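You operate a simulated robot arm through the tools that you are given. There is no shell and no other tool.

You are at the controls of a simulated robot arm. One attempt, no reset.

JOB
Put things in order on the top of the far table. At the end: the pink lens pad is on the grey iron plate (marked "V19"); the gold bronze weight stands on top of the orange brick (carton); the grey foam block from the top of the far table stands where the purple foam riser stood; the purple foam riser stands where the gold bronze weight stood; whatever was shut is shut again. Leave all else as you found it, and nothing knocked over.

It is judged by the outcome, as a careful person would: the job done as asked, and still so three seconds after it is handed in. It fails if anything else is knocked over, pushed out of place, dropped, spilled or broken.

ROBOT AND FRAMES
A 6-joint arm with a two-finger gripper, fixed in place. Base frame: the origin is at the foot of the arm, x ahead of it, y to its left, z up; the work surface is at about z = 0. Readings come in cm, degrees, newtons and seconds.
With the tool pointing down near the work surface it reaches from about 24 to 62 cm from the base axis. Its first joint turns from -66.0 to 66.0 degrees. Payload 1.37 kg.
Tool frame: the origin (TCP) lies between the finger pads and is the grasp point; the fingertips stand 2.2 cm ahead of it; z points along the fingers, y is the line along which they close. The gripper opens to 9.2 cm. The gripper's body begins 6.5 cm behind the TCP.
Orientation is that of the tool frame in the base frame, as a unit quaternion [x, y, z, w]. With the fingers straight down and closing along the base's y, the tool's x points along the base's -x, its y along +y and its z along -z.

CONTROLS
- The arm moves only by the tool nudge_tool. Its argument "targets" is a list of rows, each an object of numbers (a shift or turn left out is 0, a gripper value left out holds the last): "tx", "ty", "tz": the shift along the tool's x, y, z in cm; "rx", "ry", "rz": the turn, a rotation vector about the tool's x, y, z in degrees; "hand": the opening, from 0 (shut) to 1 (fully open). In form: [{"tx": .., "ty": .., "tz": .., "rx": .., "ry": .., "rz": .., "hand": ..}, ...]. A call has 1 to 20 rows; each row shifts and turns the commanded pose from where the row before left it, along the tool's axes as they then stand. Rows are played at 5 a second. More than 5 cm and 8.6 degrees between two rows, or a gripper value outside its range, and nothing of the call is played. A pose out of reach is approached as far as the arm can. The call stops where the force on the tool passes 40 N (or 10 N more than at its start, if that is more) or the arm is blocked; 0.2 s more then pass. Each finger halts on what it meets, pressing with about 26 N; the grip force reading is that of the motor and also rises with nothing between the fingers. The clock runs only during rows and for 0.2 s after the last one: add rows that do not move to give the fingers time. It gives the time, the measured TCP pose, the force on the tool (base axes), the opening and the grip force at its end, in the units of the frame above (readings bear some noise), with the torque about the TCP (base axes, N m) and any sound that the robot's microphone picked up, and new pictures: "show" is both (left out), scene, wrist or none.
- Cameras (640 x 400 px; columns grow to the right, rows downward): "scene" is fixed at [2.83, -43.3, 57.31]; the picture's right is [0.80, -0.60, 0.00], its down [-0.41, -0.54, -0.74] and it looks along [0.44, 0.59, -0.68] (base axes); focal length 293 px, centre (320, 200). "wrist" rides on the gripper at [7.1, 1.9, -10.2] in the tool frame; the picture's right is [-0.26, 0.97, 0.00], its down [-0.75, -0.20, -0.62] and it looks along [-0.60, -0.16, 0.78] (tool axes); focal length 280 px, centre (320, 200). There is no depth. A picture from a camera that has moved, and an enlarged one, comes with that camera's place and axes in the base frame and with its lens.
- close_up(camera, box): a new picture of the part [left, top, right, bottom] of that camera's present view, enlarged. The clock stands still meanwhile.
- sign_off(): hands the job in; it is judged then, once.

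Nothing tells you positions but the pictures and the camera data. Unless the task says otherwise, let go and move clear before handing in.

The tools are called by a JSON object that holds its "fn" and its "kwargs". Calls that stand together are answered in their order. nudge_tool: Moves the arm, as the interface text tells. Its arguments: {"type":"object","properties":{"targets":{"type":"array"},"show":{"type":"string","enum":["both","scene","wrist","none"]}},"required":["targets"]} The other tools are called the same way: close_up (camera, box) takes an enlarged picture of a part of a camera's view; sign_off () hands the job in.

At the start:

```text
clock: 0.0
position: [40.18, 9.85, 30.16]
tool_rot: [0.0, 1.0, 0.0, 0.0]
contact_force: [-0.1, -0.2, 1.0]
moment: [0.0, 0.0, -0.04]
opening: 9.22
grasp_force: 0.2
```

scene: 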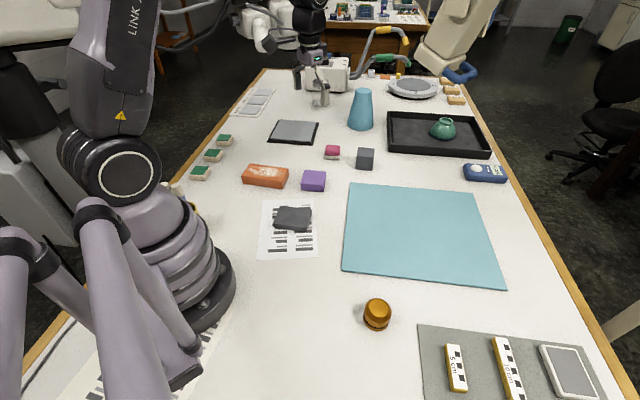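
wrist: 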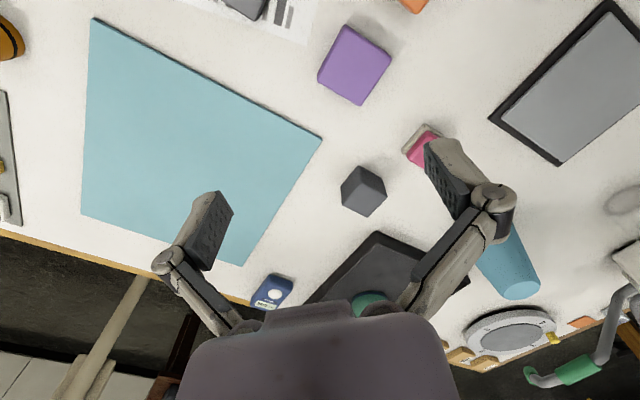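

I see a table with a purple foam riser, a pink pad, a grey foam block, an orange brick, a grey plate and a gold weight. I'll take enlarged pictures first to place each of them accurately.

{"fn": "close_up", "kwargs": {"camera": "scene", "box": [230, 100, 390, 200]}}

{"fn": "close_up", "kwargs": {"camera": "scene", "box": [320, 270, 440, 345]}}

{"fn": "close_up", "kwargs": {"camera": "scene", "box": [180, 60, 500, 260]}}

{"fn": "close_up", "kwargs": {"camera": "wrist", "box": [300, 0, 640, 212]}}

```text
4.00 times, centred on (310, 150) of scene
camera zoom: at [2.83, -43.3, 57.31], right [0.8, -0.6, 0.0], down [-0.41, -0.54, -0.74], along [0.44, 0.59, -0.68], focal length 1171 px, centre (360, 400)
```

zoom: 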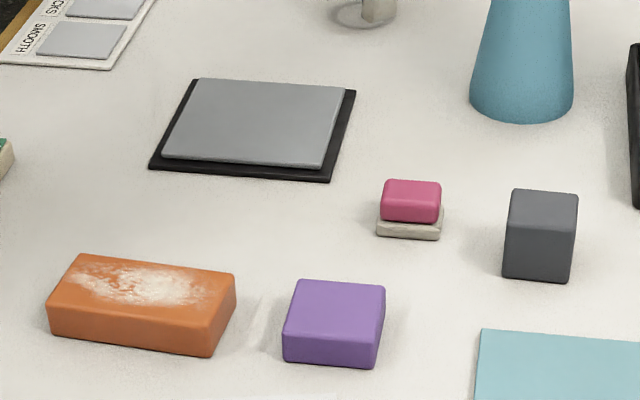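

```text
5.33 times, centred on (380, 308) of scene
camera zoom: at [2.83, -43.3, 57.31], right [0.8, -0.6, 0.0], down [-0.41, -0.54, -0.74], along [0.44, 0.59, -0.68], focal length 1561 px, centre (0, -373)
```

zoom: 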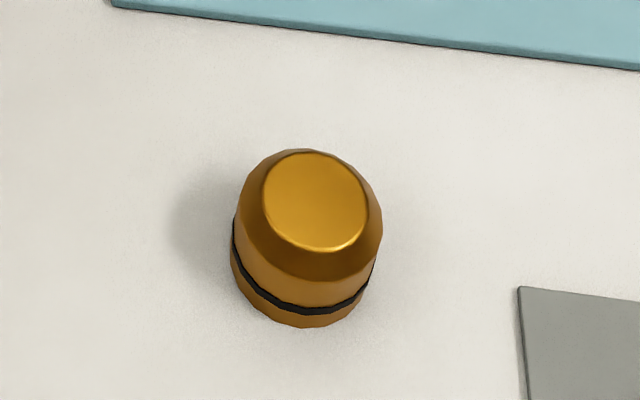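

```text
2.00 times, centred on (340, 160) of scene
camera zoom: at [2.83, -43.3, 57.31], right [0.8, -0.6, 0.0], down [-0.41, -0.54, -0.74], along [0.44, 0.59, -0.68], focal length 585 px, centre (280, 280)
```

zoom: 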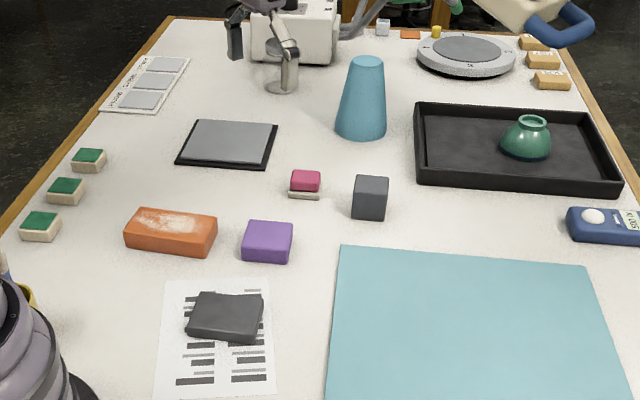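

```text
1.88 times, centred on (470, 106) of wrist
camera zoom: at [33.18, 11.68, 40.31], right [0.26, 0.97, 0.0], down [0.75, -0.2, 0.62], along [0.6, -0.16, -0.78], focal length 528 px, centre (38, 377)
```

zoom: 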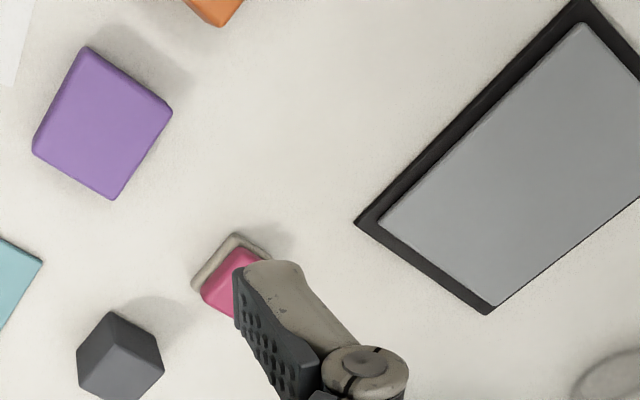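

The working area is clear, but I still need to find the "V19" mark and anything that is shut. I'll enlarge the other parts of the view.

{"fn": "close_up", "kwargs": {"camera": "scene", "box": [220, 80, 340, 155]}}

{"fn": "close_up", "kwargs": {"camera": "scene", "box": [400, 310, 640, 400]}}

{"fn": "close_up", "kwargs": {"camera": "scene", "box": [320, 0, 480, 100]}}

{"fn": "close_up", "kwargs": {"camera": "scene", "box": [160, 120, 340, 260]}}

{"fn": "close_up", "kwargs": {"camera": "wrist", "box": [480, 0, 640, 100]}}

{"fn": "close_up", "kwargs": {"camera": "scene", "box": [300, 100, 400, 180]}}

```text
5.33 times, centred on (280, 118) of scene
camera zoom: at [2.83, -43.3, 57.31], right [0.8, -0.6, 0.0], down [-0.41, -0.54, -0.74], along [0.44, 0.59, -0.68], focal length 1561 px, centre (533, 640)
```

zoom: 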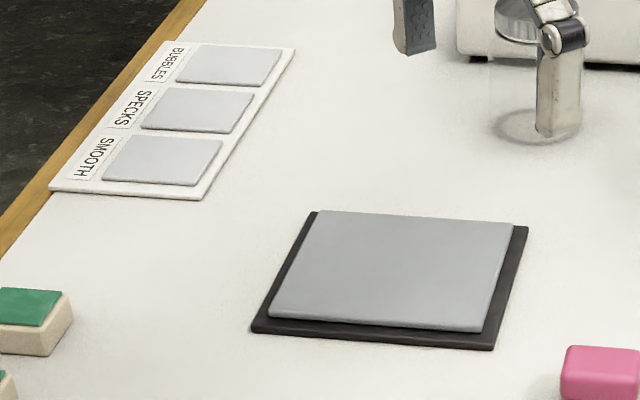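

```text
2.67 times, centred on (520, 355) of scene
camera zoom: at [2.83, -43.3, 57.31], right [0.8, -0.6, 0.0], down [-0.41, -0.54, -0.74], along [0.44, 0.59, -0.68], focal length 780 px, centre (-213, -213)
```

zoom: 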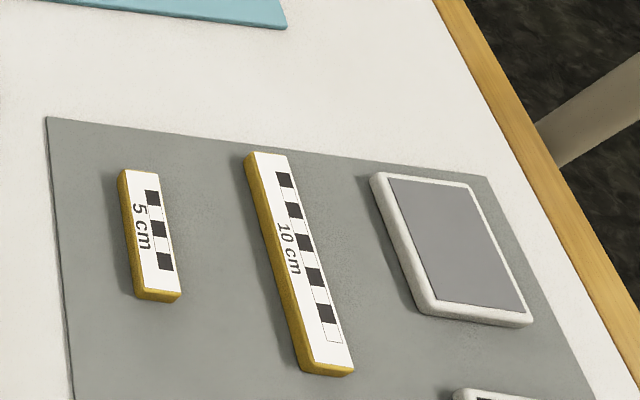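

```text
4.00 times, centred on (400, 50) of scene
camera zoom: at [2.83, -43.3, 57.31], right [0.8, -0.6, 0.0], down [-0.41, -0.54, -0.74], along [0.44, 0.59, -0.68], focal length 1171 px, centre (0, 800)
```

zoom: 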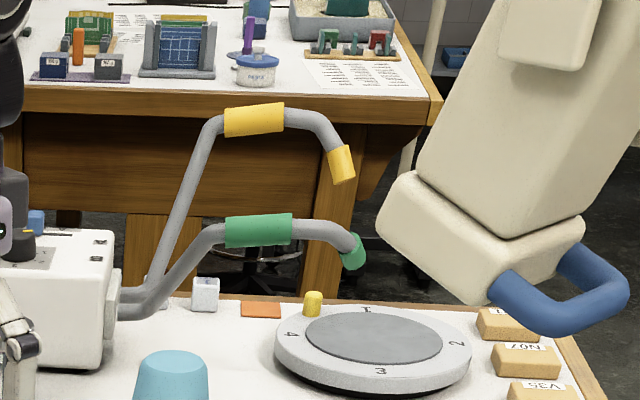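

```text
2.86 times, centred on (250, 190) of scene
camera zoom: at [2.83, -43.3, 57.31], right [0.8, -0.6, 0.0], down [-0.41, -0.54, -0.74], along [0.44, 0.59, -0.68], focal length 836 px, centre (520, 229)
```

zoom: 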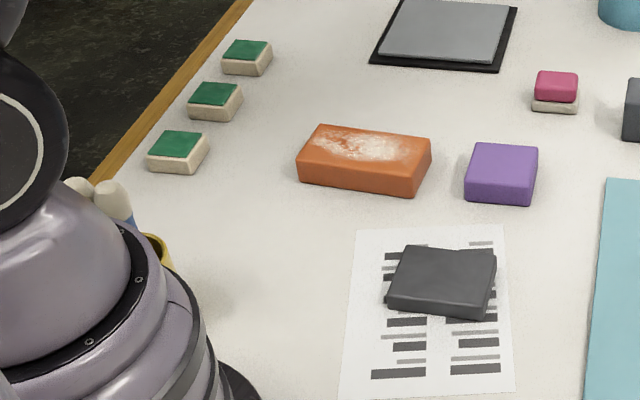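

```text
4.00 times, centred on (560, 50) of wrist
camera zoom: at [33.18, 11.68, 40.31], right [0.26, 0.97, 0.0], down [0.75, -0.2, 0.62], along [0.6, -0.16, -0.78], focal length 1122 px, centre (-640, 800)
```

zoom: 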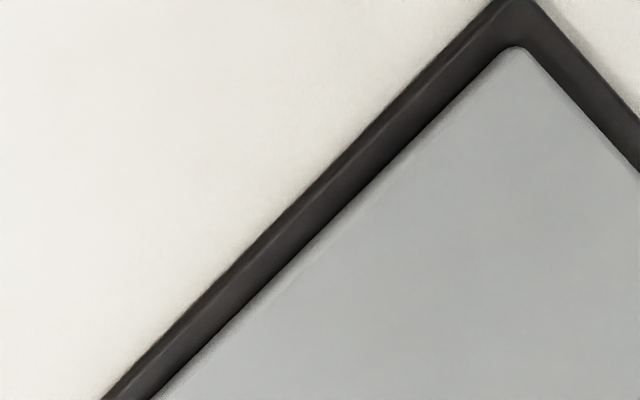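

```text
5.00 times, centred on (350, 140) of scene
camera zoom: at [2.83, -43.3, 57.31], right [0.8, -0.6, 0.0], down [-0.41, -0.54, -0.74], along [0.44, 0.59, -0.68], focal length 1463 px, centre (170, 500)
```

zoom: 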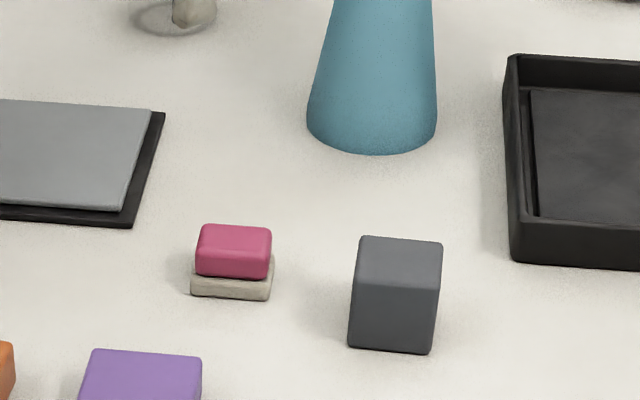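

I haven't found a V19 mark yet, though there are labels at the far right. I'll enlarge those next.

{"fn": "close_up", "kwargs": {"camera": "scene", "box": [420, 70, 500, 120]}}

{"fn": "close_up", "kwargs": {"camera": "scene", "box": [440, 150, 520, 200]}}

{"fn": "close_up", "kwargs": {"camera": "scene", "box": [260, 110, 328, 150]}}

{"fn": "close_up", "kwargs": {"camera": "scene", "box": [250, 190, 340, 270]}}

{"fn": "close_up", "kwargs": {"camera": "scene", "box": [560, 340, 640, 400]}}

{"fn": "close_up", "kwargs": {"camera": "scene", "box": [150, 130, 250, 230]}}

```text
8.00 times, centred on (460, 95) of scene
camera zoom: at [2.83, -43.3, 57.31], right [0.8, -0.6, 0.0], down [-0.41, -0.54, -0.74], along [0.44, 0.59, -0.68], focal length 2341 px, centre (-800, 1040)
```

zoom: 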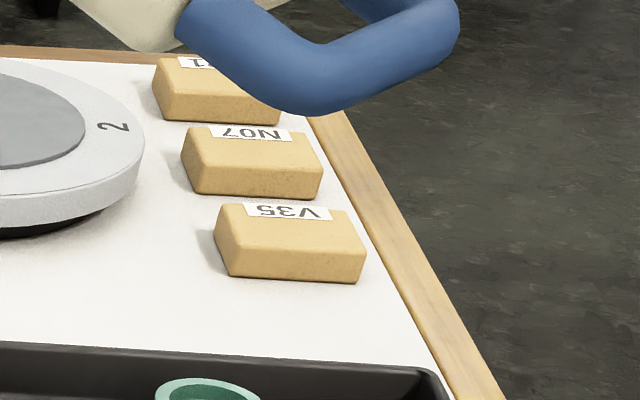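

```text
8.00 times, centred on (480, 175) of scene
camera zoom: at [2.83, -43.3, 57.31], right [0.8, -0.6, 0.0], down [-0.41, -0.54, -0.74], along [0.44, 0.59, -0.68], focal length 2341 px, centre (-960, 400)
```

zoom: 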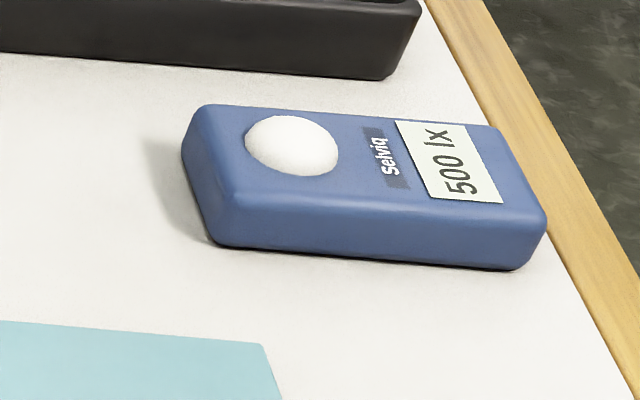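

```text
9.41 times, centred on (294, 130) of scene
camera zoom: at [2.83, -43.3, 57.31], right [0.8, -0.6, 0.0], down [-0.41, -0.54, -0.74], along [0.44, 0.59, -0.68], focal length 2754 px, centre (565, 859)
```

zoom: 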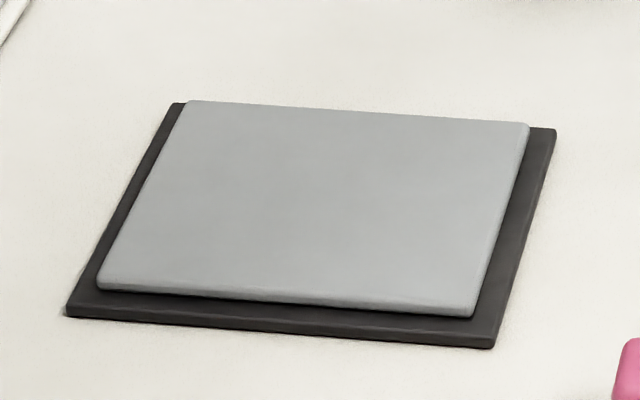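

```text
5.00 times, centred on (295, 230) of scene
camera zoom: at [2.83, -43.3, 57.31], right [0.8, -0.6, 0.0], down [-0.41, -0.54, -0.74], along [0.44, 0.59, -0.68], focal length 1463 px, centre (445, 50)
```

zoom: 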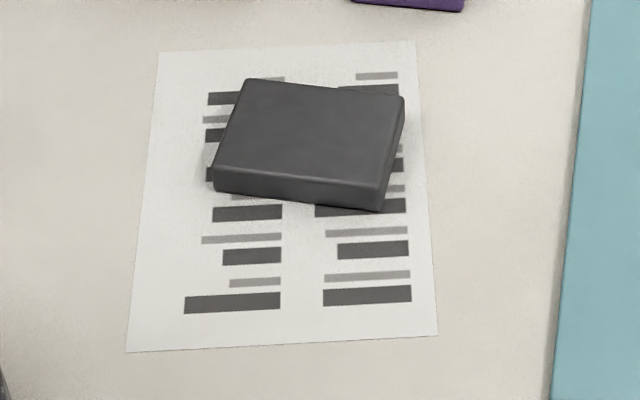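

```text
6.67 times, centred on (600, 370) of scene
camera zoom: at [2.83, -43.3, 57.31], right [0.8, -0.6, 0.0], down [-0.41, -0.54, -0.74], along [0.44, 0.59, -0.68], focal length 1951 px, centre (-1547, -933)
```

zoom: 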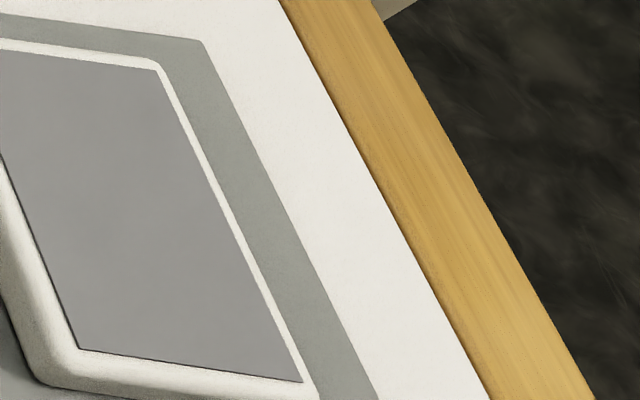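

```text
4.00 times, centred on (200, 180) of scene
camera zoom: at [2.83, -43.3, 57.31], right [0.8, -0.6, 0.0], down [-0.41, -0.54, -0.74], along [0.44, 0.59, -0.68], focal length 1171 px, centre (800, 280)
```

zoom: 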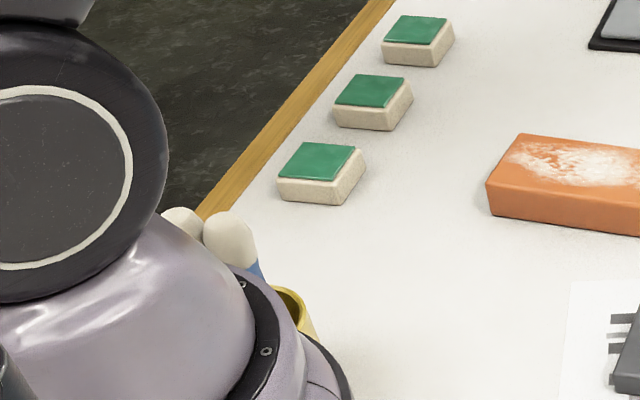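

The dark slab on the paper and the light plate on the black mat could both be the "V19" iron plate. I'll move the wrist camera over the dark slab to look for the mark.

{"fn": "nudge_tool", "kwargs": {"targets": [{"tx": 3.3, "ty": -1.5, "tz": 2}, {"tx": 3.3, "ty": -1.5, "tz": 2}, {"tx": 3.3, "ty": -1.5, "tz": 2}, {"tx": 3.3, "ty": -1.5, "tz": 2}, {}], "show": "both"}}

```text
clock: 1.2
position: [27.05, 3.92, 22.04]
tool_rot: [0.0, 1.0, 0.0, 0.0]
contact_force: [-0.3, -0.5, 0.6]
moment: [0.04, -0.02, 0.02]
opening: 9.2
grasp_force: 0.1
camera wrist: at [20.0, 5.7, 32.17], right [0.26, 0.97, 0.0], down [0.75, -0.2, 0.63], along [0.6, -0.16, -0.78], focal length 280 px, centre (320, 200)
```

scene: 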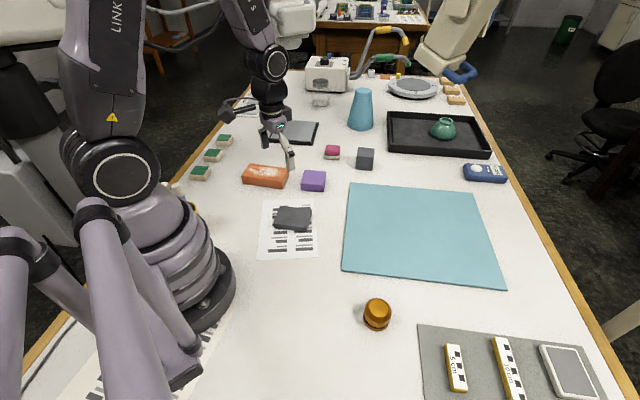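
wrist: 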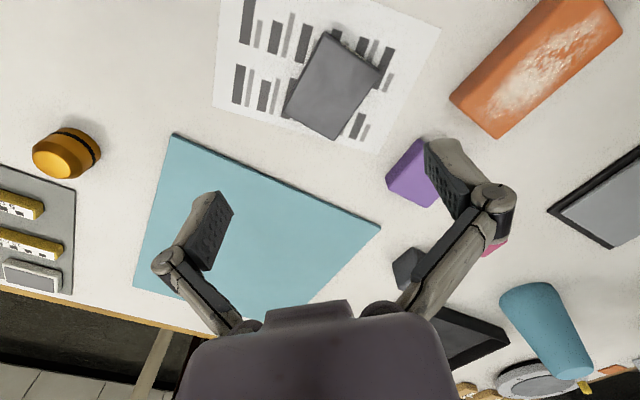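

{"fn": "close_up", "kwargs": {"camera": "wrist", "box": [250, 10, 420, 150]}}

{"fn": "close_up", "kwargs": {"camera": "wrist", "box": [430, 0, 640, 140]}}

{"fn": "close_up", "kwargs": {"camera": "wrist", "box": [0, 90, 180, 300]}}

{"fn": "close_up", "kwargs": {"camera": "wrist", "box": [360, 120, 520, 220]}}

```text
2.86 times, centred on (335, 80) of wrist
camera zoom: at [20.0, 5.7, 32.17], right [0.26, 0.97, 0.0], down [0.75, -0.2, 0.63], along [0.6, -0.16, -0.78], focal length 801 px, centre (277, 543)
```

zoom: 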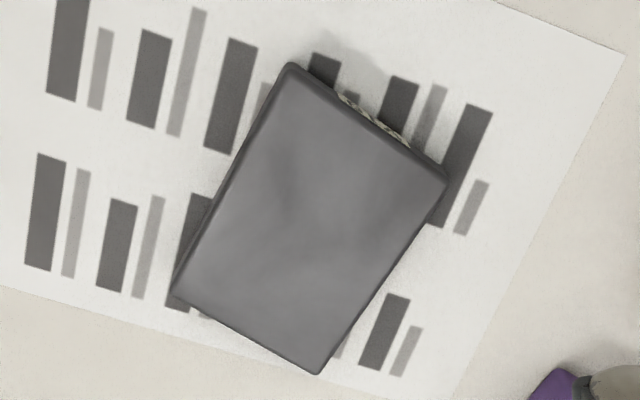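

```text
2.86 times, centred on (535, 70) of wrist
camera zoom: at [20.0, 5.7, 32.17], right [0.26, 0.97, 0.0], down [0.75, -0.2, 0.63], along [0.6, -0.16, -0.78], focal length 801 px, centre (-294, 571)
```

zoom: 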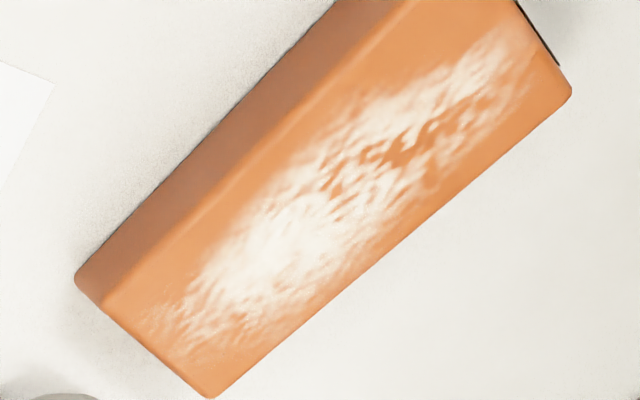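

```text
1.90 times, centred on (90, 195) of wrist
camera zoom: at [20.0, 5.7, 32.17], right [0.26, 0.97, 0.0], down [0.75, -0.2, 0.63], along [0.6, -0.16, -0.78], focal length 534 px, centre (758, 210)
```

zoom: 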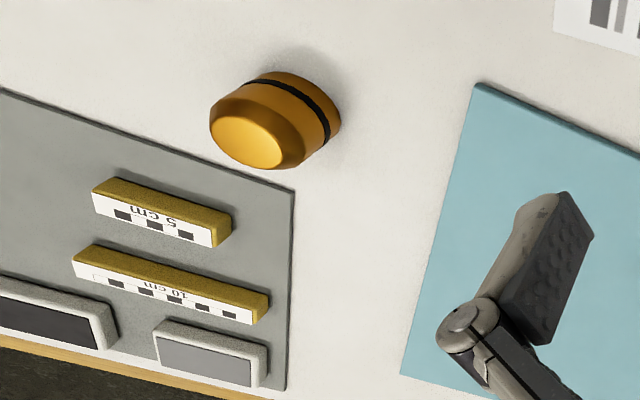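

```text
4.00 times, centred on (440, 170) of wrist
camera zoom: at [20.0, 5.7, 32.17], right [0.26, 0.97, 0.0], down [0.75, -0.2, 0.63], along [0.6, -0.16, -0.78], focal length 1122 px, centre (-160, 320)
```

zoom: 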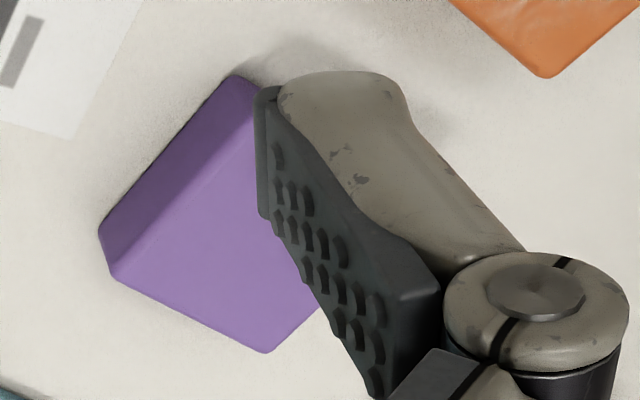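

The dark slab shows a pale strip along the edge that faces the base, which may be a label. I'll bring the camera round to look at that edge.

{"fn": "nudge_tool", "kwargs": {"targets": [{"tx": 2.2, "ty": 3.1, "tz": 1}, {"tx": 2.2, "ty": 3.1, "tz": 1}, {"tx": 2.2, "ty": 3.1, "tz": 1}, {"tx": 2.2, "ty": 3.1, "tz": 1}, {"rz": 7.75}, {"rz": 7.75}, {"rz": 7.75}, {"rz": 7.75}, {}], "show": "both"}}

```text
clock: 3.2
position: [18.73, 16.63, 18.04]
tool_rot: [0.268, 0.963, 0.0, 0.0]
contact_force: [0.3, 0.1, -0.4]
moment: [-0.01, 0.03, 0.0]
opening: 9.17
grasp_force: 0.0
out of reach, approached as far as the arm can: row 3
camera wrist: at [13.75, 21.83, 28.36], right [0.72, 0.69, 0.0], down [0.54, -0.56, 0.62], along [0.43, -0.45, -0.78], focal length 280 px, centre (320, 200)
```

scene: 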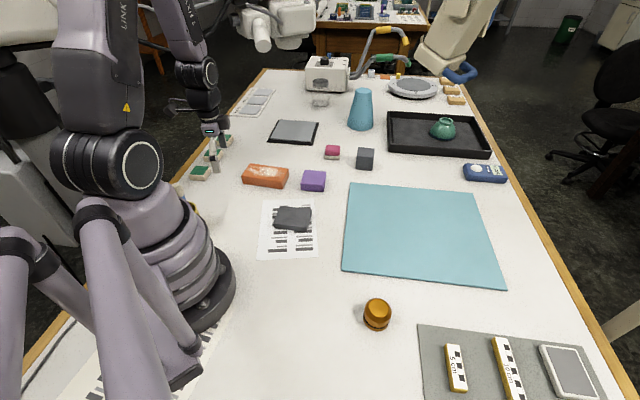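
wrist: 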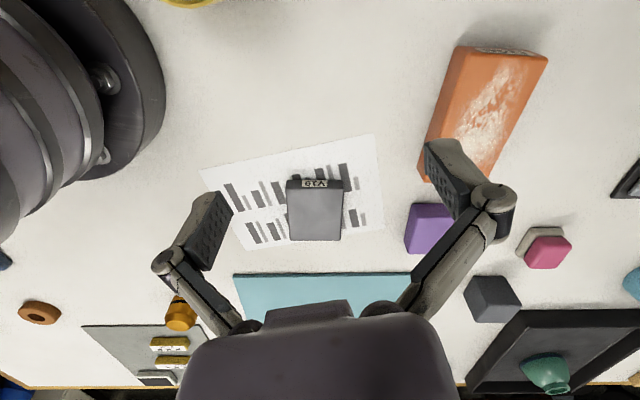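

{"fn": "close_up", "kwargs": {"camera": "wrist", "box": [270, 165, 366, 225]}}

{"fn": "close_up", "kwargs": {"camera": "wrist", "box": [400, 190, 600, 320]}}

{"fn": "close_up", "kwargs": {"camera": "wrist", "box": [400, 20, 580, 190]}}

{"fn": "close_up", "kwargs": {"camera": "wrist", "box": [0, 260, 220, 400]}}

```text
6.67 times, centred on (318, 195) of wrist
camera zoom: at [13.75, 21.83, 28.36], right [0.72, 0.69, 0.0], down [0.54, -0.56, 0.62], along [0.43, -0.45, -0.78], focal length 1869 px, centre (333, 233)
```

zoom: 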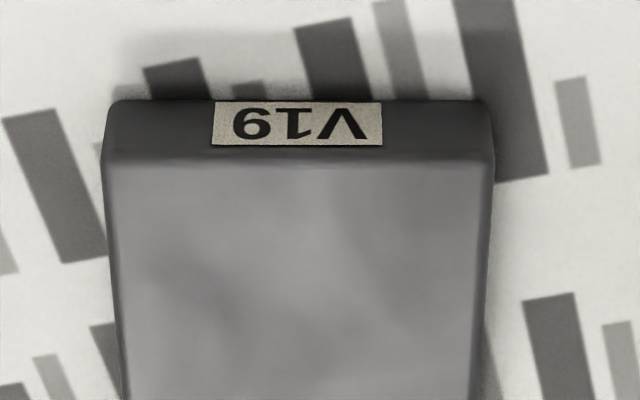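

```text
3.08 times, centred on (500, 255) of wrist
camera zoom: at [13.75, 21.83, 28.36], right [0.72, 0.69, 0.0], down [0.54, -0.56, 0.62], along [0.43, -0.45, -0.78], focal length 863 px, centre (-234, 31)
```

zoom: 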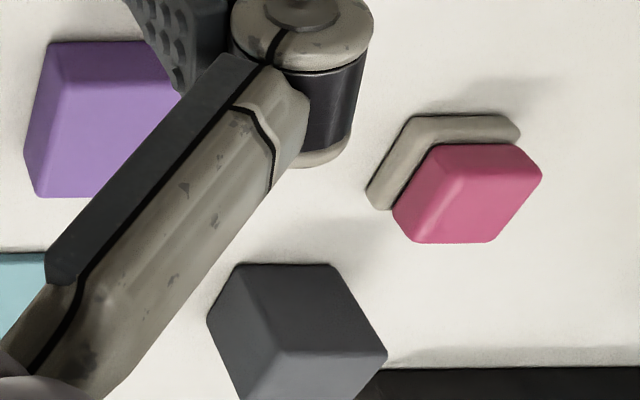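

```text
2.35 times, centred on (490, 105) of wrist
camera zoom: at [13.75, 21.83, 28.36], right [0.72, 0.69, 0.0], down [0.54, -0.56, 0.62], along [0.43, -0.45, -0.78], focal length 660 px, centre (-80, 424)
```

zoom: 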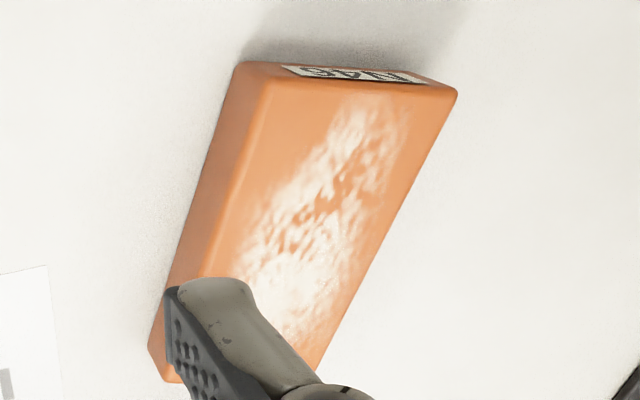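

```text
2.86 times, centred on (110, 330) of wrist
camera zoom: at [13.75, 21.83, 28.36], right [0.72, 0.69, 0.0], down [0.54, -0.56, 0.62], along [0.43, -0.45, -0.78], focal length 801 px, centre (920, -171)
```

zoom: 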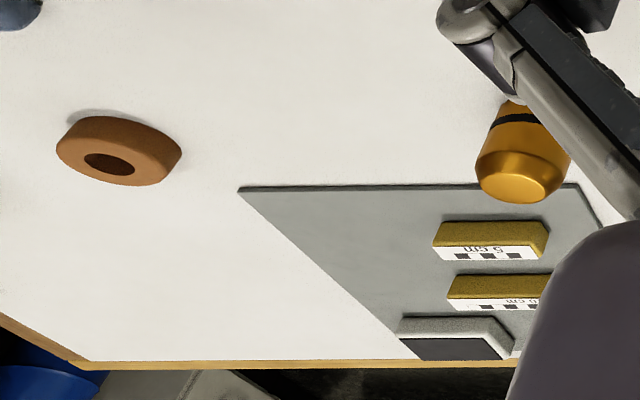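

V19 is the dark slab on the paper, at about (29.7, 4.2), with its label facing the base. I'll measure the objects more exactly in larger pictures before I touch anything.

{"fn": "close_up", "kwargs": {"camera": "scene", "box": [236, 155, 300, 195]}}

{"fn": "close_up", "kwargs": {"camera": "scene", "box": [294, 162, 334, 200]}}

{"fn": "close_up", "kwargs": {"camera": "scene", "box": [320, 138, 384, 178]}}

{"fn": "close_up", "kwargs": {"camera": "scene", "box": [264, 198, 328, 238]}}

{"fn": "close_up", "kwargs": {"camera": "wrist", "box": [460, 35, 556, 95]}}

{"fn": "close_up", "kwargs": {"camera": "scene", "box": [352, 290, 400, 335]}}

```text
10.00 times, centred on (268, 175) of scene
camera zoom: at [2.83, -43.3, 57.31], right [0.8, -0.6, 0.0], down [-0.41, -0.54, -0.74], along [0.44, 0.59, -0.68], focal length 2927 px, centre (840, 450)
```

zoom: 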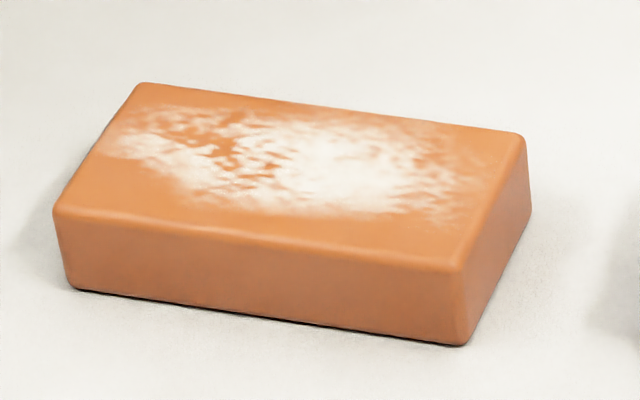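

```text
10.53 times, centred on (314, 181) of scene
camera zoom: at [2.83, -43.3, 57.31], right [0.8, -0.6, 0.0], down [-0.41, -0.54, -0.74], along [0.44, 0.59, -0.68], focal length 3081 px, centre (383, 400)
```

zoom: 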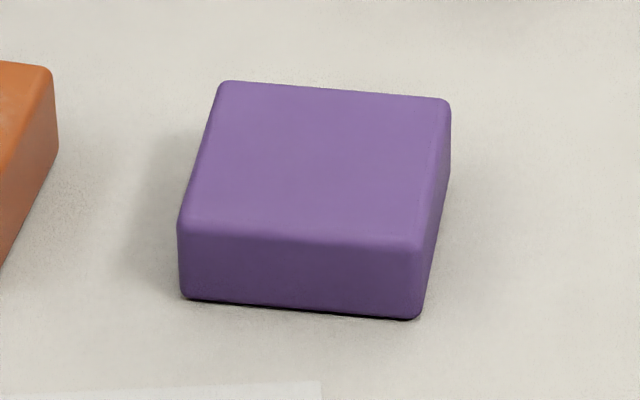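

```text
10.00 times, centred on (352, 158) of scene
camera zoom: at [2.83, -43.3, 57.31], right [0.8, -0.6, 0.0], down [-0.41, -0.54, -0.74], along [0.44, 0.59, -0.68], focal length 2927 px, centre (0, 620)
```

zoom: 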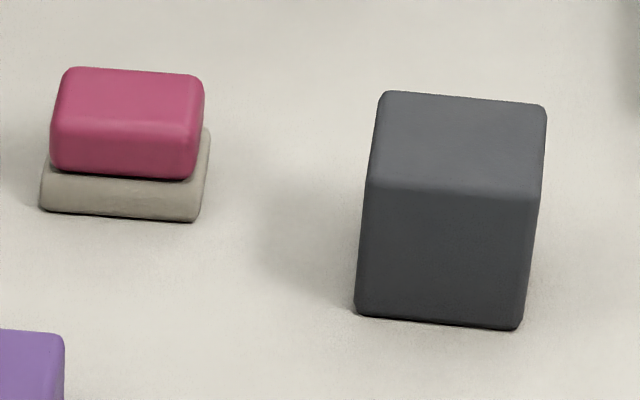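

```text
10.00 times, centred on (296, 218) of scene
camera zoom: at [2.83, -43.3, 57.31], right [0.8, -0.6, 0.0], down [-0.41, -0.54, -0.74], along [0.44, 0.59, -0.68], focal length 2927 px, centre (560, 20)
```

zoom: 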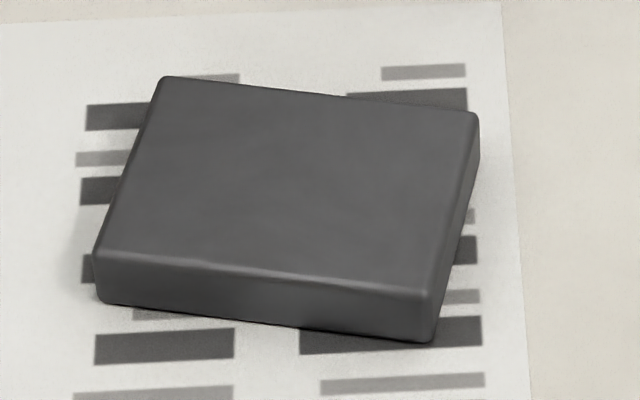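

```text
6.67 times, centred on (508, 65) of wrist
camera zoom: at [13.75, 21.83, 28.36], right [0.72, 0.69, 0.0], down [0.54, -0.56, 0.62], along [0.43, -0.45, -0.78], focal length 1869 px, centre (-933, 1100)
```

zoom: 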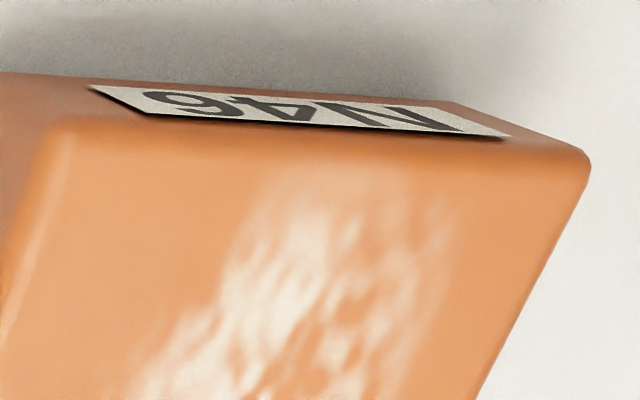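

```text
8.89 times, centred on (376, 312) of scene
camera zoom: at [2.83, -43.3, 57.31], right [0.8, -0.6, 0.0], down [-0.41, -0.54, -0.74], along [0.44, 0.59, -0.68], focal length 2601 px, centre (-178, -800)
```

zoom: 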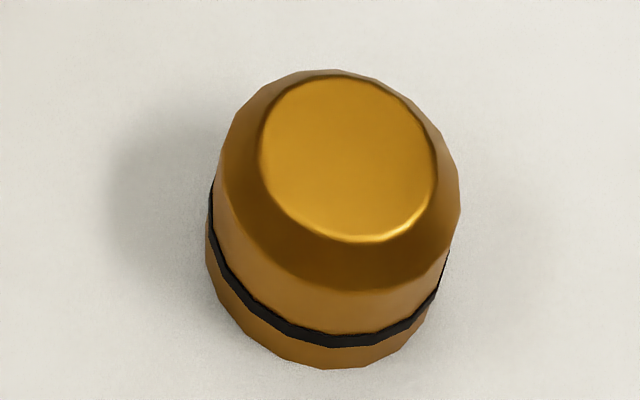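

I have good estimates now: weight about (28.2, -28.4), brick centre about (32.6, 24.1, top 3.1), purple about (43.0, 13.4), cube about (62.3, 11.5), pink about (57.4, 22.1). The weight comes first, so I'll move above it.

{"fn": "nudge_tool", "kwargs": {"targets": [{"tx": -3.99, "ty": -1.476, "tz": -0.4}, {"tx": -3.99, "ty": -1.476, "tz": -0.4}, {"tx": -3.99, "ty": -1.476, "tz": -0.4}, {"tx": -3.99, "ty": -1.476, "tz": -0.4}, {"tx": -3.99, "ty": -1.476, "tz": -0.4}, {"tx": -1.624, "ty": -3.757, "tz": 0.857}, {"tx": -1.624, "ty": -3.757, "tz": 0.857}, {"tx": -1.624, "ty": -3.757, "tz": 0.857}, {"tx": -1.624, "ty": -3.757, "tz": 0.857}, {"tx": -1.624, "ty": -3.757, "tz": 0.857}, {"tx": -1.624, "ty": -3.757, "tz": 0.857}, {"tx": -1.624, "ty": -3.757, "tz": 0.857}, {}], "show": "both"}}

```text
clock: 6.0
position: [28.06, -28.48, 14.36]
tool_rot: [0.268, 0.963, 0.0, 0.0]
contact_force: [0.0, 0.1, 0.4]
moment: [0.01, -0.01, -0.01]
opening: 9.21
grasp_force: 0.1
camera wrist: at [23.1, -23.35, 24.46], right [0.72, 0.69, 0.0], down [0.54, -0.56, 0.62], along [0.43, -0.45, -0.78], focal length 280 px, centre (320, 200)
```

scene: 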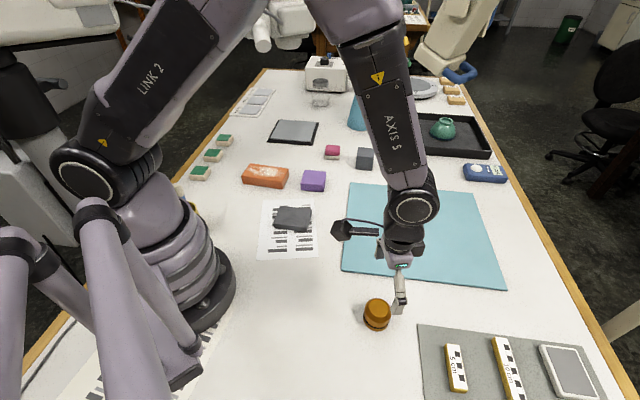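
wrist: 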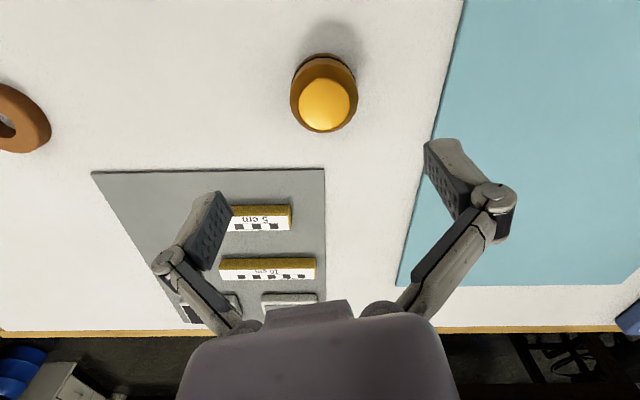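

The weight is between the fingers' lines. I'll take a close-up to centre on it.

{"fn": "close_up", "kwargs": {"camera": "wrist", "box": [256, 30, 400, 150]}}

```text
3.33 times, centred on (328, 90) of wrist
camera zoom: at [23.1, -23.35, 24.46], right [0.72, 0.69, 0.0], down [0.54, -0.56, 0.62], along [0.43, -0.45, -0.78], focal length 935 px, centre (293, 567)
```

zoom: 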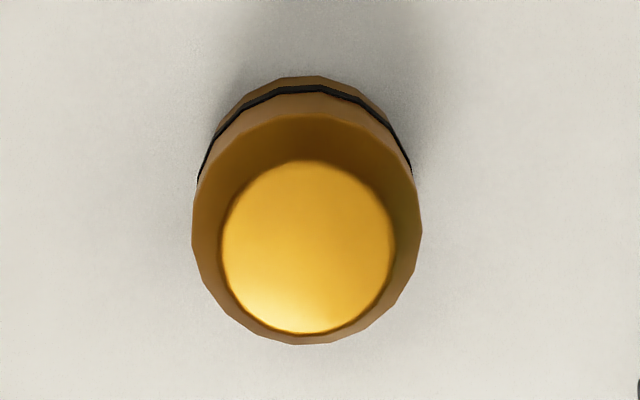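

The weight's centre is at about (28.3, -28.35). I'll shift slightly and go down around it with the fingers open.

{"fn": "nudge_tool", "kwargs": {"targets": [{"tx": -0.14, "ty": 0.235, "tz": 0}, {"tz": 4}, {"tz": 4}, {"tz": 2.2}, {}], "show": "both"}}

```text
clock: 7.2
position: [28.4, -28.18, 3.79]
tool_rot: [0.267, 0.964, 0.0, 0.0]
contact_force: [0.5, 0.4, -0.2]
moment: [0.03, 0.03, -0.01]
opening: 9.2
grasp_force: 0.1
camera wrist: at [23.38, -23.03, 14.1], right [0.72, 0.69, 0.0], down [0.54, -0.56, 0.63], along [0.43, -0.45, -0.78], focal length 280 px, centre (320, 200)
```

scene: 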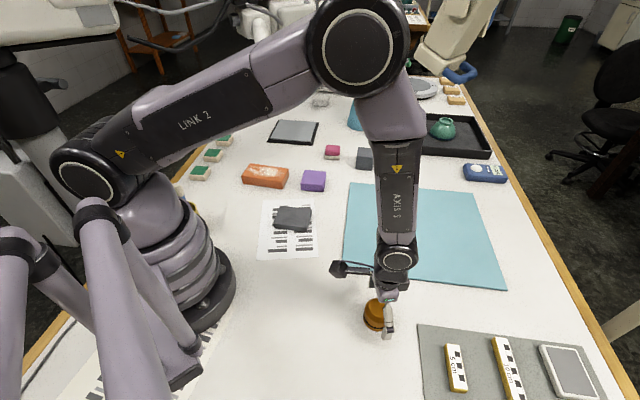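
wrist: 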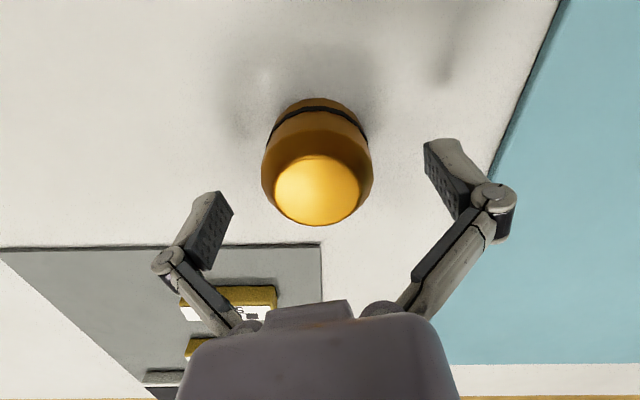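

The fingers straddle the weight, about 0.2 cm off centre. I'll correct that, go down to grasp height and close.

{"fn": "nudge_tool", "kwargs": {"targets": [{"tx": 0.1, "ty": -0.18, "tz": 1.1}, {}, {"hand": 0.5}, {"hand": 0.4}, {"hand": 0.4}, {"hand": 0.3}, {"hand": 0.3}, {"hand": 0.3}], "show": "both"}}

```text
clock: 9.0
position: [28.11, -28.27, 2.88]
tool_rot: [0.267, 0.964, 0.0, -0.001]
contact_force: [1.5, 3.3, 3.4]
moment: [0.06, 0.07, -0.05]
opening: 5.11
grasp_force: 25.8
camera wrist: at [23.18, -23.1, 13.14], right [0.72, 0.69, 0.0], down [0.54, -0.56, 0.62], along [0.43, -0.45, -0.78], focal length 280 px, centre (320, 200)
```

scene: 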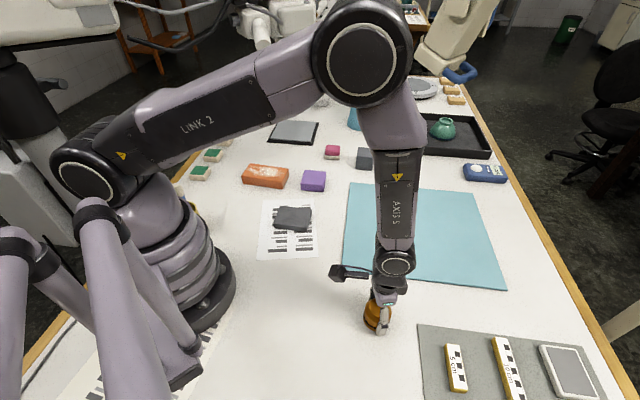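
wrist: 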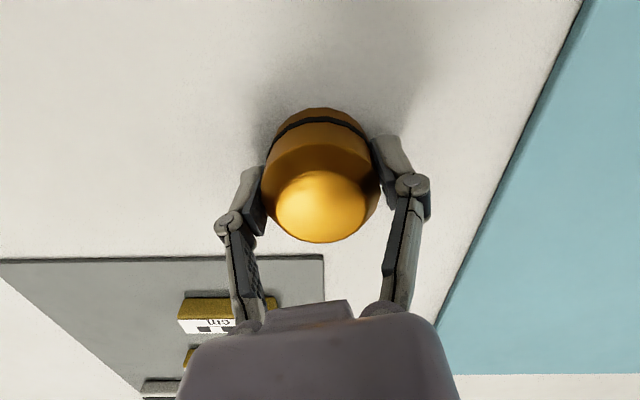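

The weight is held with an opening of 5.11 cm. I'll lift it a little to test the hold, then go up to travel height.

{"fn": "nudge_tool", "kwargs": {"targets": [{"tz": -0.6}, {"tz": -1.0}, {"tz": -2.0}, {"tz": -4}, {"tz": -4}, {}], "show": "both"}}

```text
clock: 10.4
position: [28.18, -28.3, 14.55]
tool_rot: [0.268, 0.964, 0.0, 0.0]
contact_force: [0.3, -0.2, -0.7]
moment: [-0.07, -0.03, -0.02]
opening: 2.77
grasp_force: 0.1
camera wrist: at [23.2, -23.16, 24.72], right [0.72, 0.69, 0.0], down [0.54, -0.56, 0.62], along [0.43, -0.45, -0.78], focal length 280 px, centre (320, 200)
```

scene: 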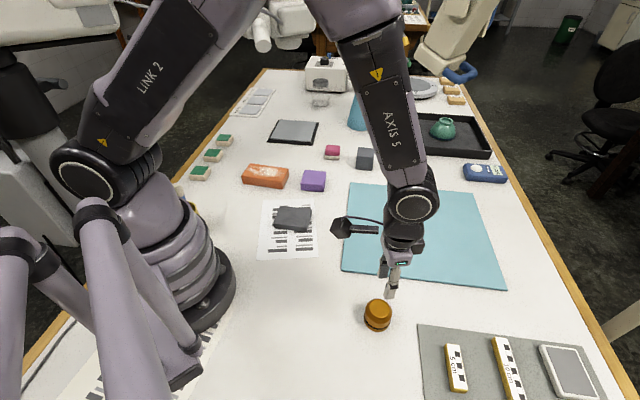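
wrist: 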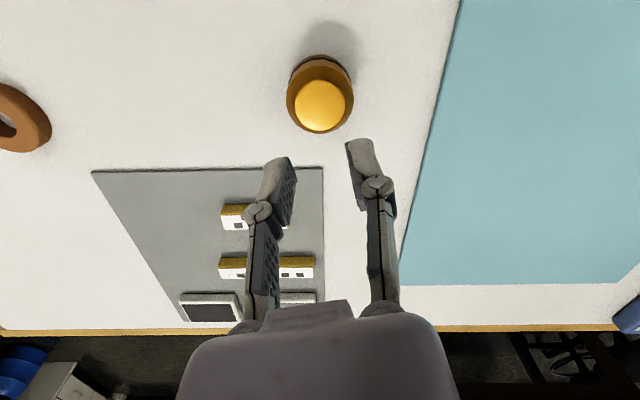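

The weight slipped out when I lifted and is still standing on the table. I'll check whether it moved.

{"fn": "close_up", "kwargs": {"camera": "wrist", "box": [256, 30, 400, 150]}}

{"fn": "close_up", "kwargs": {"camera": "scene", "box": [352, 290, 400, 335]}}

```text
3.33 times, centred on (328, 90) of wrist
camera zoom: at [23.2, -23.16, 24.72], right [0.72, 0.69, 0.0], down [0.54, -0.56, 0.62], along [0.43, -0.45, -0.78], focal length 935 px, centre (293, 567)
```

zoom: 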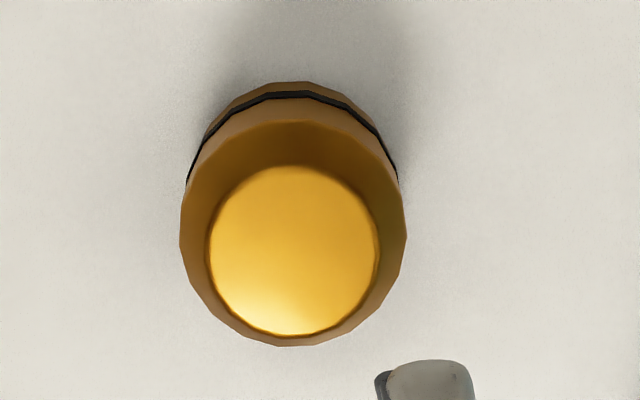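

```text
8.89 times, centred on (376, 312) of scene
camera zoom: at [2.83, -43.3, 57.31], right [0.8, -0.6, 0.0], down [-0.41, -0.54, -0.74], along [0.44, 0.59, -0.68], focal length 2601 px, centre (-178, -800)
```

zoom: 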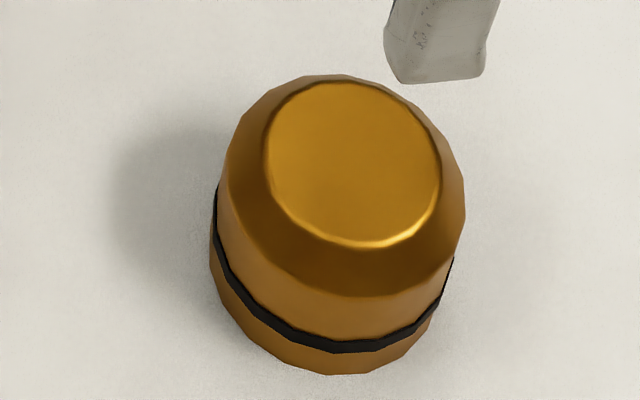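

The weight moved only about 0.2 cm. I'll grip it lower, let the grip settle, and lift very slowly while watching the load.

{"fn": "nudge_tool", "kwargs": {"targets": [{"hand": 1.0}, {"hand": 1.0}, {"hand": 1.0}, {"tx": -0.17, "ty": -0.12, "tz": 4}, {"tz": 4}, {"tz": 3.2}, {}, {"tz": 0.8}, {}], "show": "wrist"}}

```text
clock: 12.4
position: [28.15, -28.54, 2.56]
tool_rot: [0.268, 0.963, -0.001, 0.001]
contact_force: [-0.2, -1.0, -0.1]
moment: [-0.01, 0.02, 0.0]
opening: 9.22
grasp_force: 0.0
camera wrist: at [23.23, -23.43, 12.76], right [0.72, 0.69, 0.0], down [0.54, -0.56, 0.63], along [0.43, -0.45, -0.78], focal length 280 px, centre (320, 200)
```

wrist: 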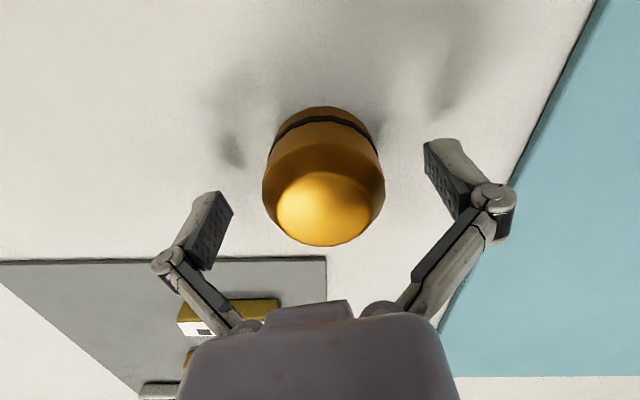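

The fingers are well centred around the weight. I'll close, wait, then lift very slightly and read the force.

{"fn": "nudge_tool", "kwargs": {"targets": [{"ty": 0.1}, {"hand": 0.5}, {"hand": 0.4}, {"hand": 0.3}, {"hand": 0.2}, {"hand": 0.2}, {"hand": 0.2}, {"hand": 0.2}, {"hand": 0.2}], "show": "none"}}

{"fn": "nudge_tool", "kwargs": {"targets": [{"tz": -0.1}, {"tz": -0.1}, {"tz": -0.1}, {"tz": -0.1}, {"tz": -0.1}, {}], "show": "both"}}

```text
clock: 14.4
position: [28.35, -28.51, 2.5]
tool_rot: [0.267, 0.964, -0.001, 0.0]
contact_force: [0.1, 4.8, 4.4]
moment: [0.12, 0.03, 0.02]
opening: 5.13
grasp_force: 25.9
```

```text
clock: 15.8
position: [28.23, -28.5, 3.01]
tool_rot: [0.267, 0.964, 0.0, -0.001]
contact_force: [0.1, 0.3, -5.9]
moment: [0.05, -0.01, -0.02]
opening: 5.14
grasp_force: 26.0
camera wrist: at [23.33, -23.28, 13.19], right [0.72, 0.69, 0.0], down [0.54, -0.56, 0.62], along [0.43, -0.45, -0.78], focal length 280 px, centre (320, 200)
```

scene: 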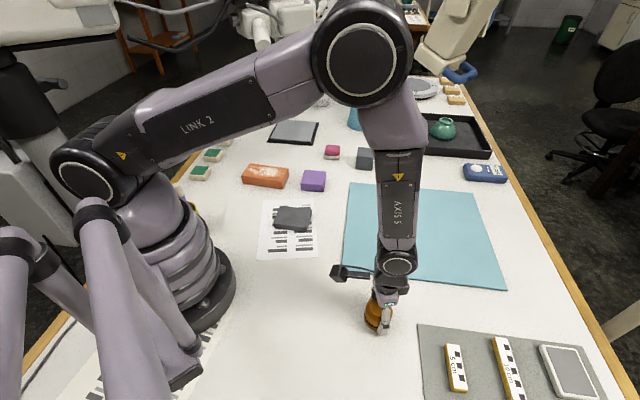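
wrist: 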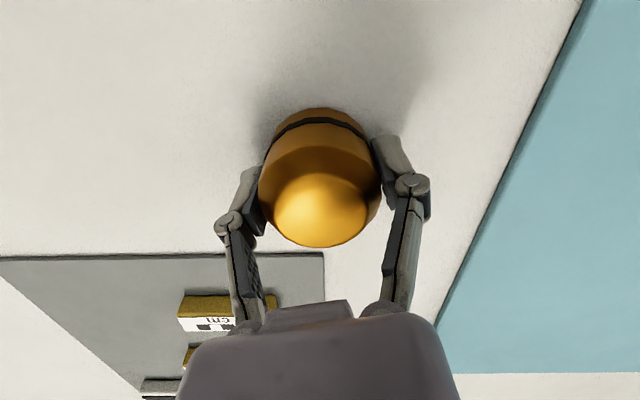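

The force reads -5.9 N, so the weight seems to be carried. I'll keep lifting slowly and check again.

{"fn": "nudge_tool", "kwargs": {"targets": [{"tz": -0.2}, {"tz": -0.2}, {"tz": -0.2}, {"tz": -0.2}, {"tz": -0.2}, {"tz": -0.2}, {"tz": -0.2}, {"tz": -0.2}, {}], "show": "both"}}

```text
clock: 17.8
position: [28.37, -28.61, 4.38]
tool_rot: [0.267, 0.964, 0.0, 0.0]
contact_force: [-0.3, 0.4, -6.5]
moment: [0.0, -0.02, 0.0]
opening: 5.13
grasp_force: 26.0
camera wrist: at [23.32, -23.39, 14.7], right [0.72, 0.69, 0.0], down [0.54, -0.56, 0.62], along [0.43, -0.45, -0.78], focal length 280 px, centre (320, 200)
```

scene: 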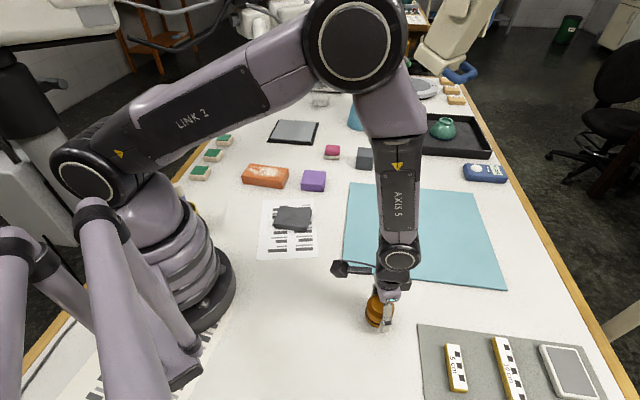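
wrist: 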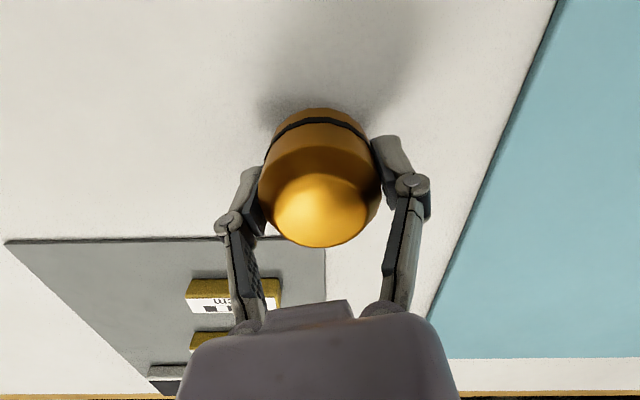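

The weight is now firmly held at about 6.3 N, but friction is limited, so I'll move gently. I'll raise it a bit more and then travel slowly with smooth ramps.

{"fn": "nudge_tool", "kwargs": {"targets": [{"tz": -0.2}, {"tz": -0.4}, {"tz": -0.5}, {"tz": -0.6}, {"tz": -0.6}, {"tz": -0.5}, {"tz": -0.3}, {"tz": -0.1}, {}], "show": "none"}}

```text
clock: 19.8
position: [28.31, -28.42, 7.86]
tool_rot: [0.269, 0.963, 0.0, 0.0]
contact_force: [0.2, -0.3, -5.9]
moment: [0.0, -0.02, -0.01]
opening: 5.14
grasp_force: 26.4
```

The weight is still held. Next is the first slow half of the travel toward the brick.

{"fn": "nudge_tool", "kwargs": {"targets": [{"tx": 0.1774, "ty": 0.3584}, {"tx": 0.3549, "ty": 0.7168}, {"tx": 0.5323, "ty": 1.0752}, {"tx": 0.7098, "ty": 1.4336}, {"tx": 0.7408, "ty": 1.4963}, {"tx": 0.7408, "ty": 1.4963}, {"tx": 0.7408, "ty": 1.4963}, {"tx": 0.7408, "ty": 1.4963}, {"tx": 0.7408, "ty": 1.4963}, {"tx": 0.7408, "ty": 1.4963}, {"tx": 0.7408, "ty": 1.4963}, {"tx": 0.7408, "ty": 1.4963}, {"tx": 0.7408, "ty": 1.4963}, {"tx": 0.7408, "ty": 1.4963}, {"tx": 0.7408, "ty": 1.4963}, {"tx": 0.7098, "ty": 1.4336}, {"tx": 0.5323, "ty": 1.0752}, {"tx": 0.3549, "ty": 0.7168}, {"tx": 0.1774, "ty": 0.3584}, {}], "show": "both"}}

```text
clock: 24.0
position: [30.45, -2.16, 7.79]
tool_rot: [0.267, 0.964, 0.001, -0.001]
contact_force: [-0.8, 0.4, -6.9]
moment: [0.01, 0.0, 0.01]
opening: 5.12
grasp_force: 26.1
camera wrist: at [25.5, 2.95, 17.98], right [0.72, 0.69, 0.0], down [0.54, -0.56, 0.62], along [0.43, -0.45, -0.78], focal length 280 px, centre (320, 200)
```

scene: 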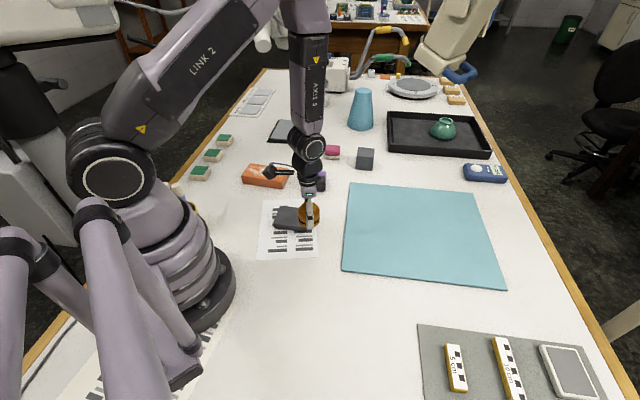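
wrist: 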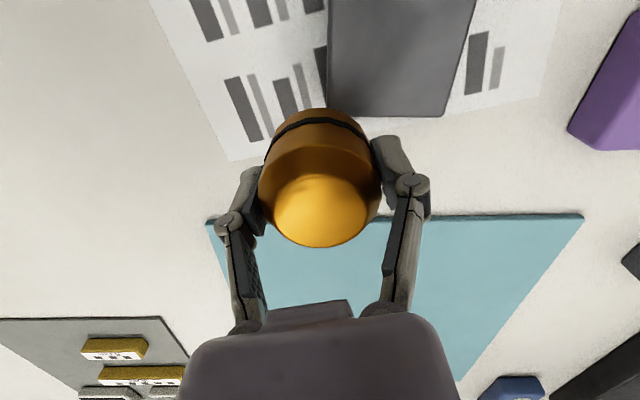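

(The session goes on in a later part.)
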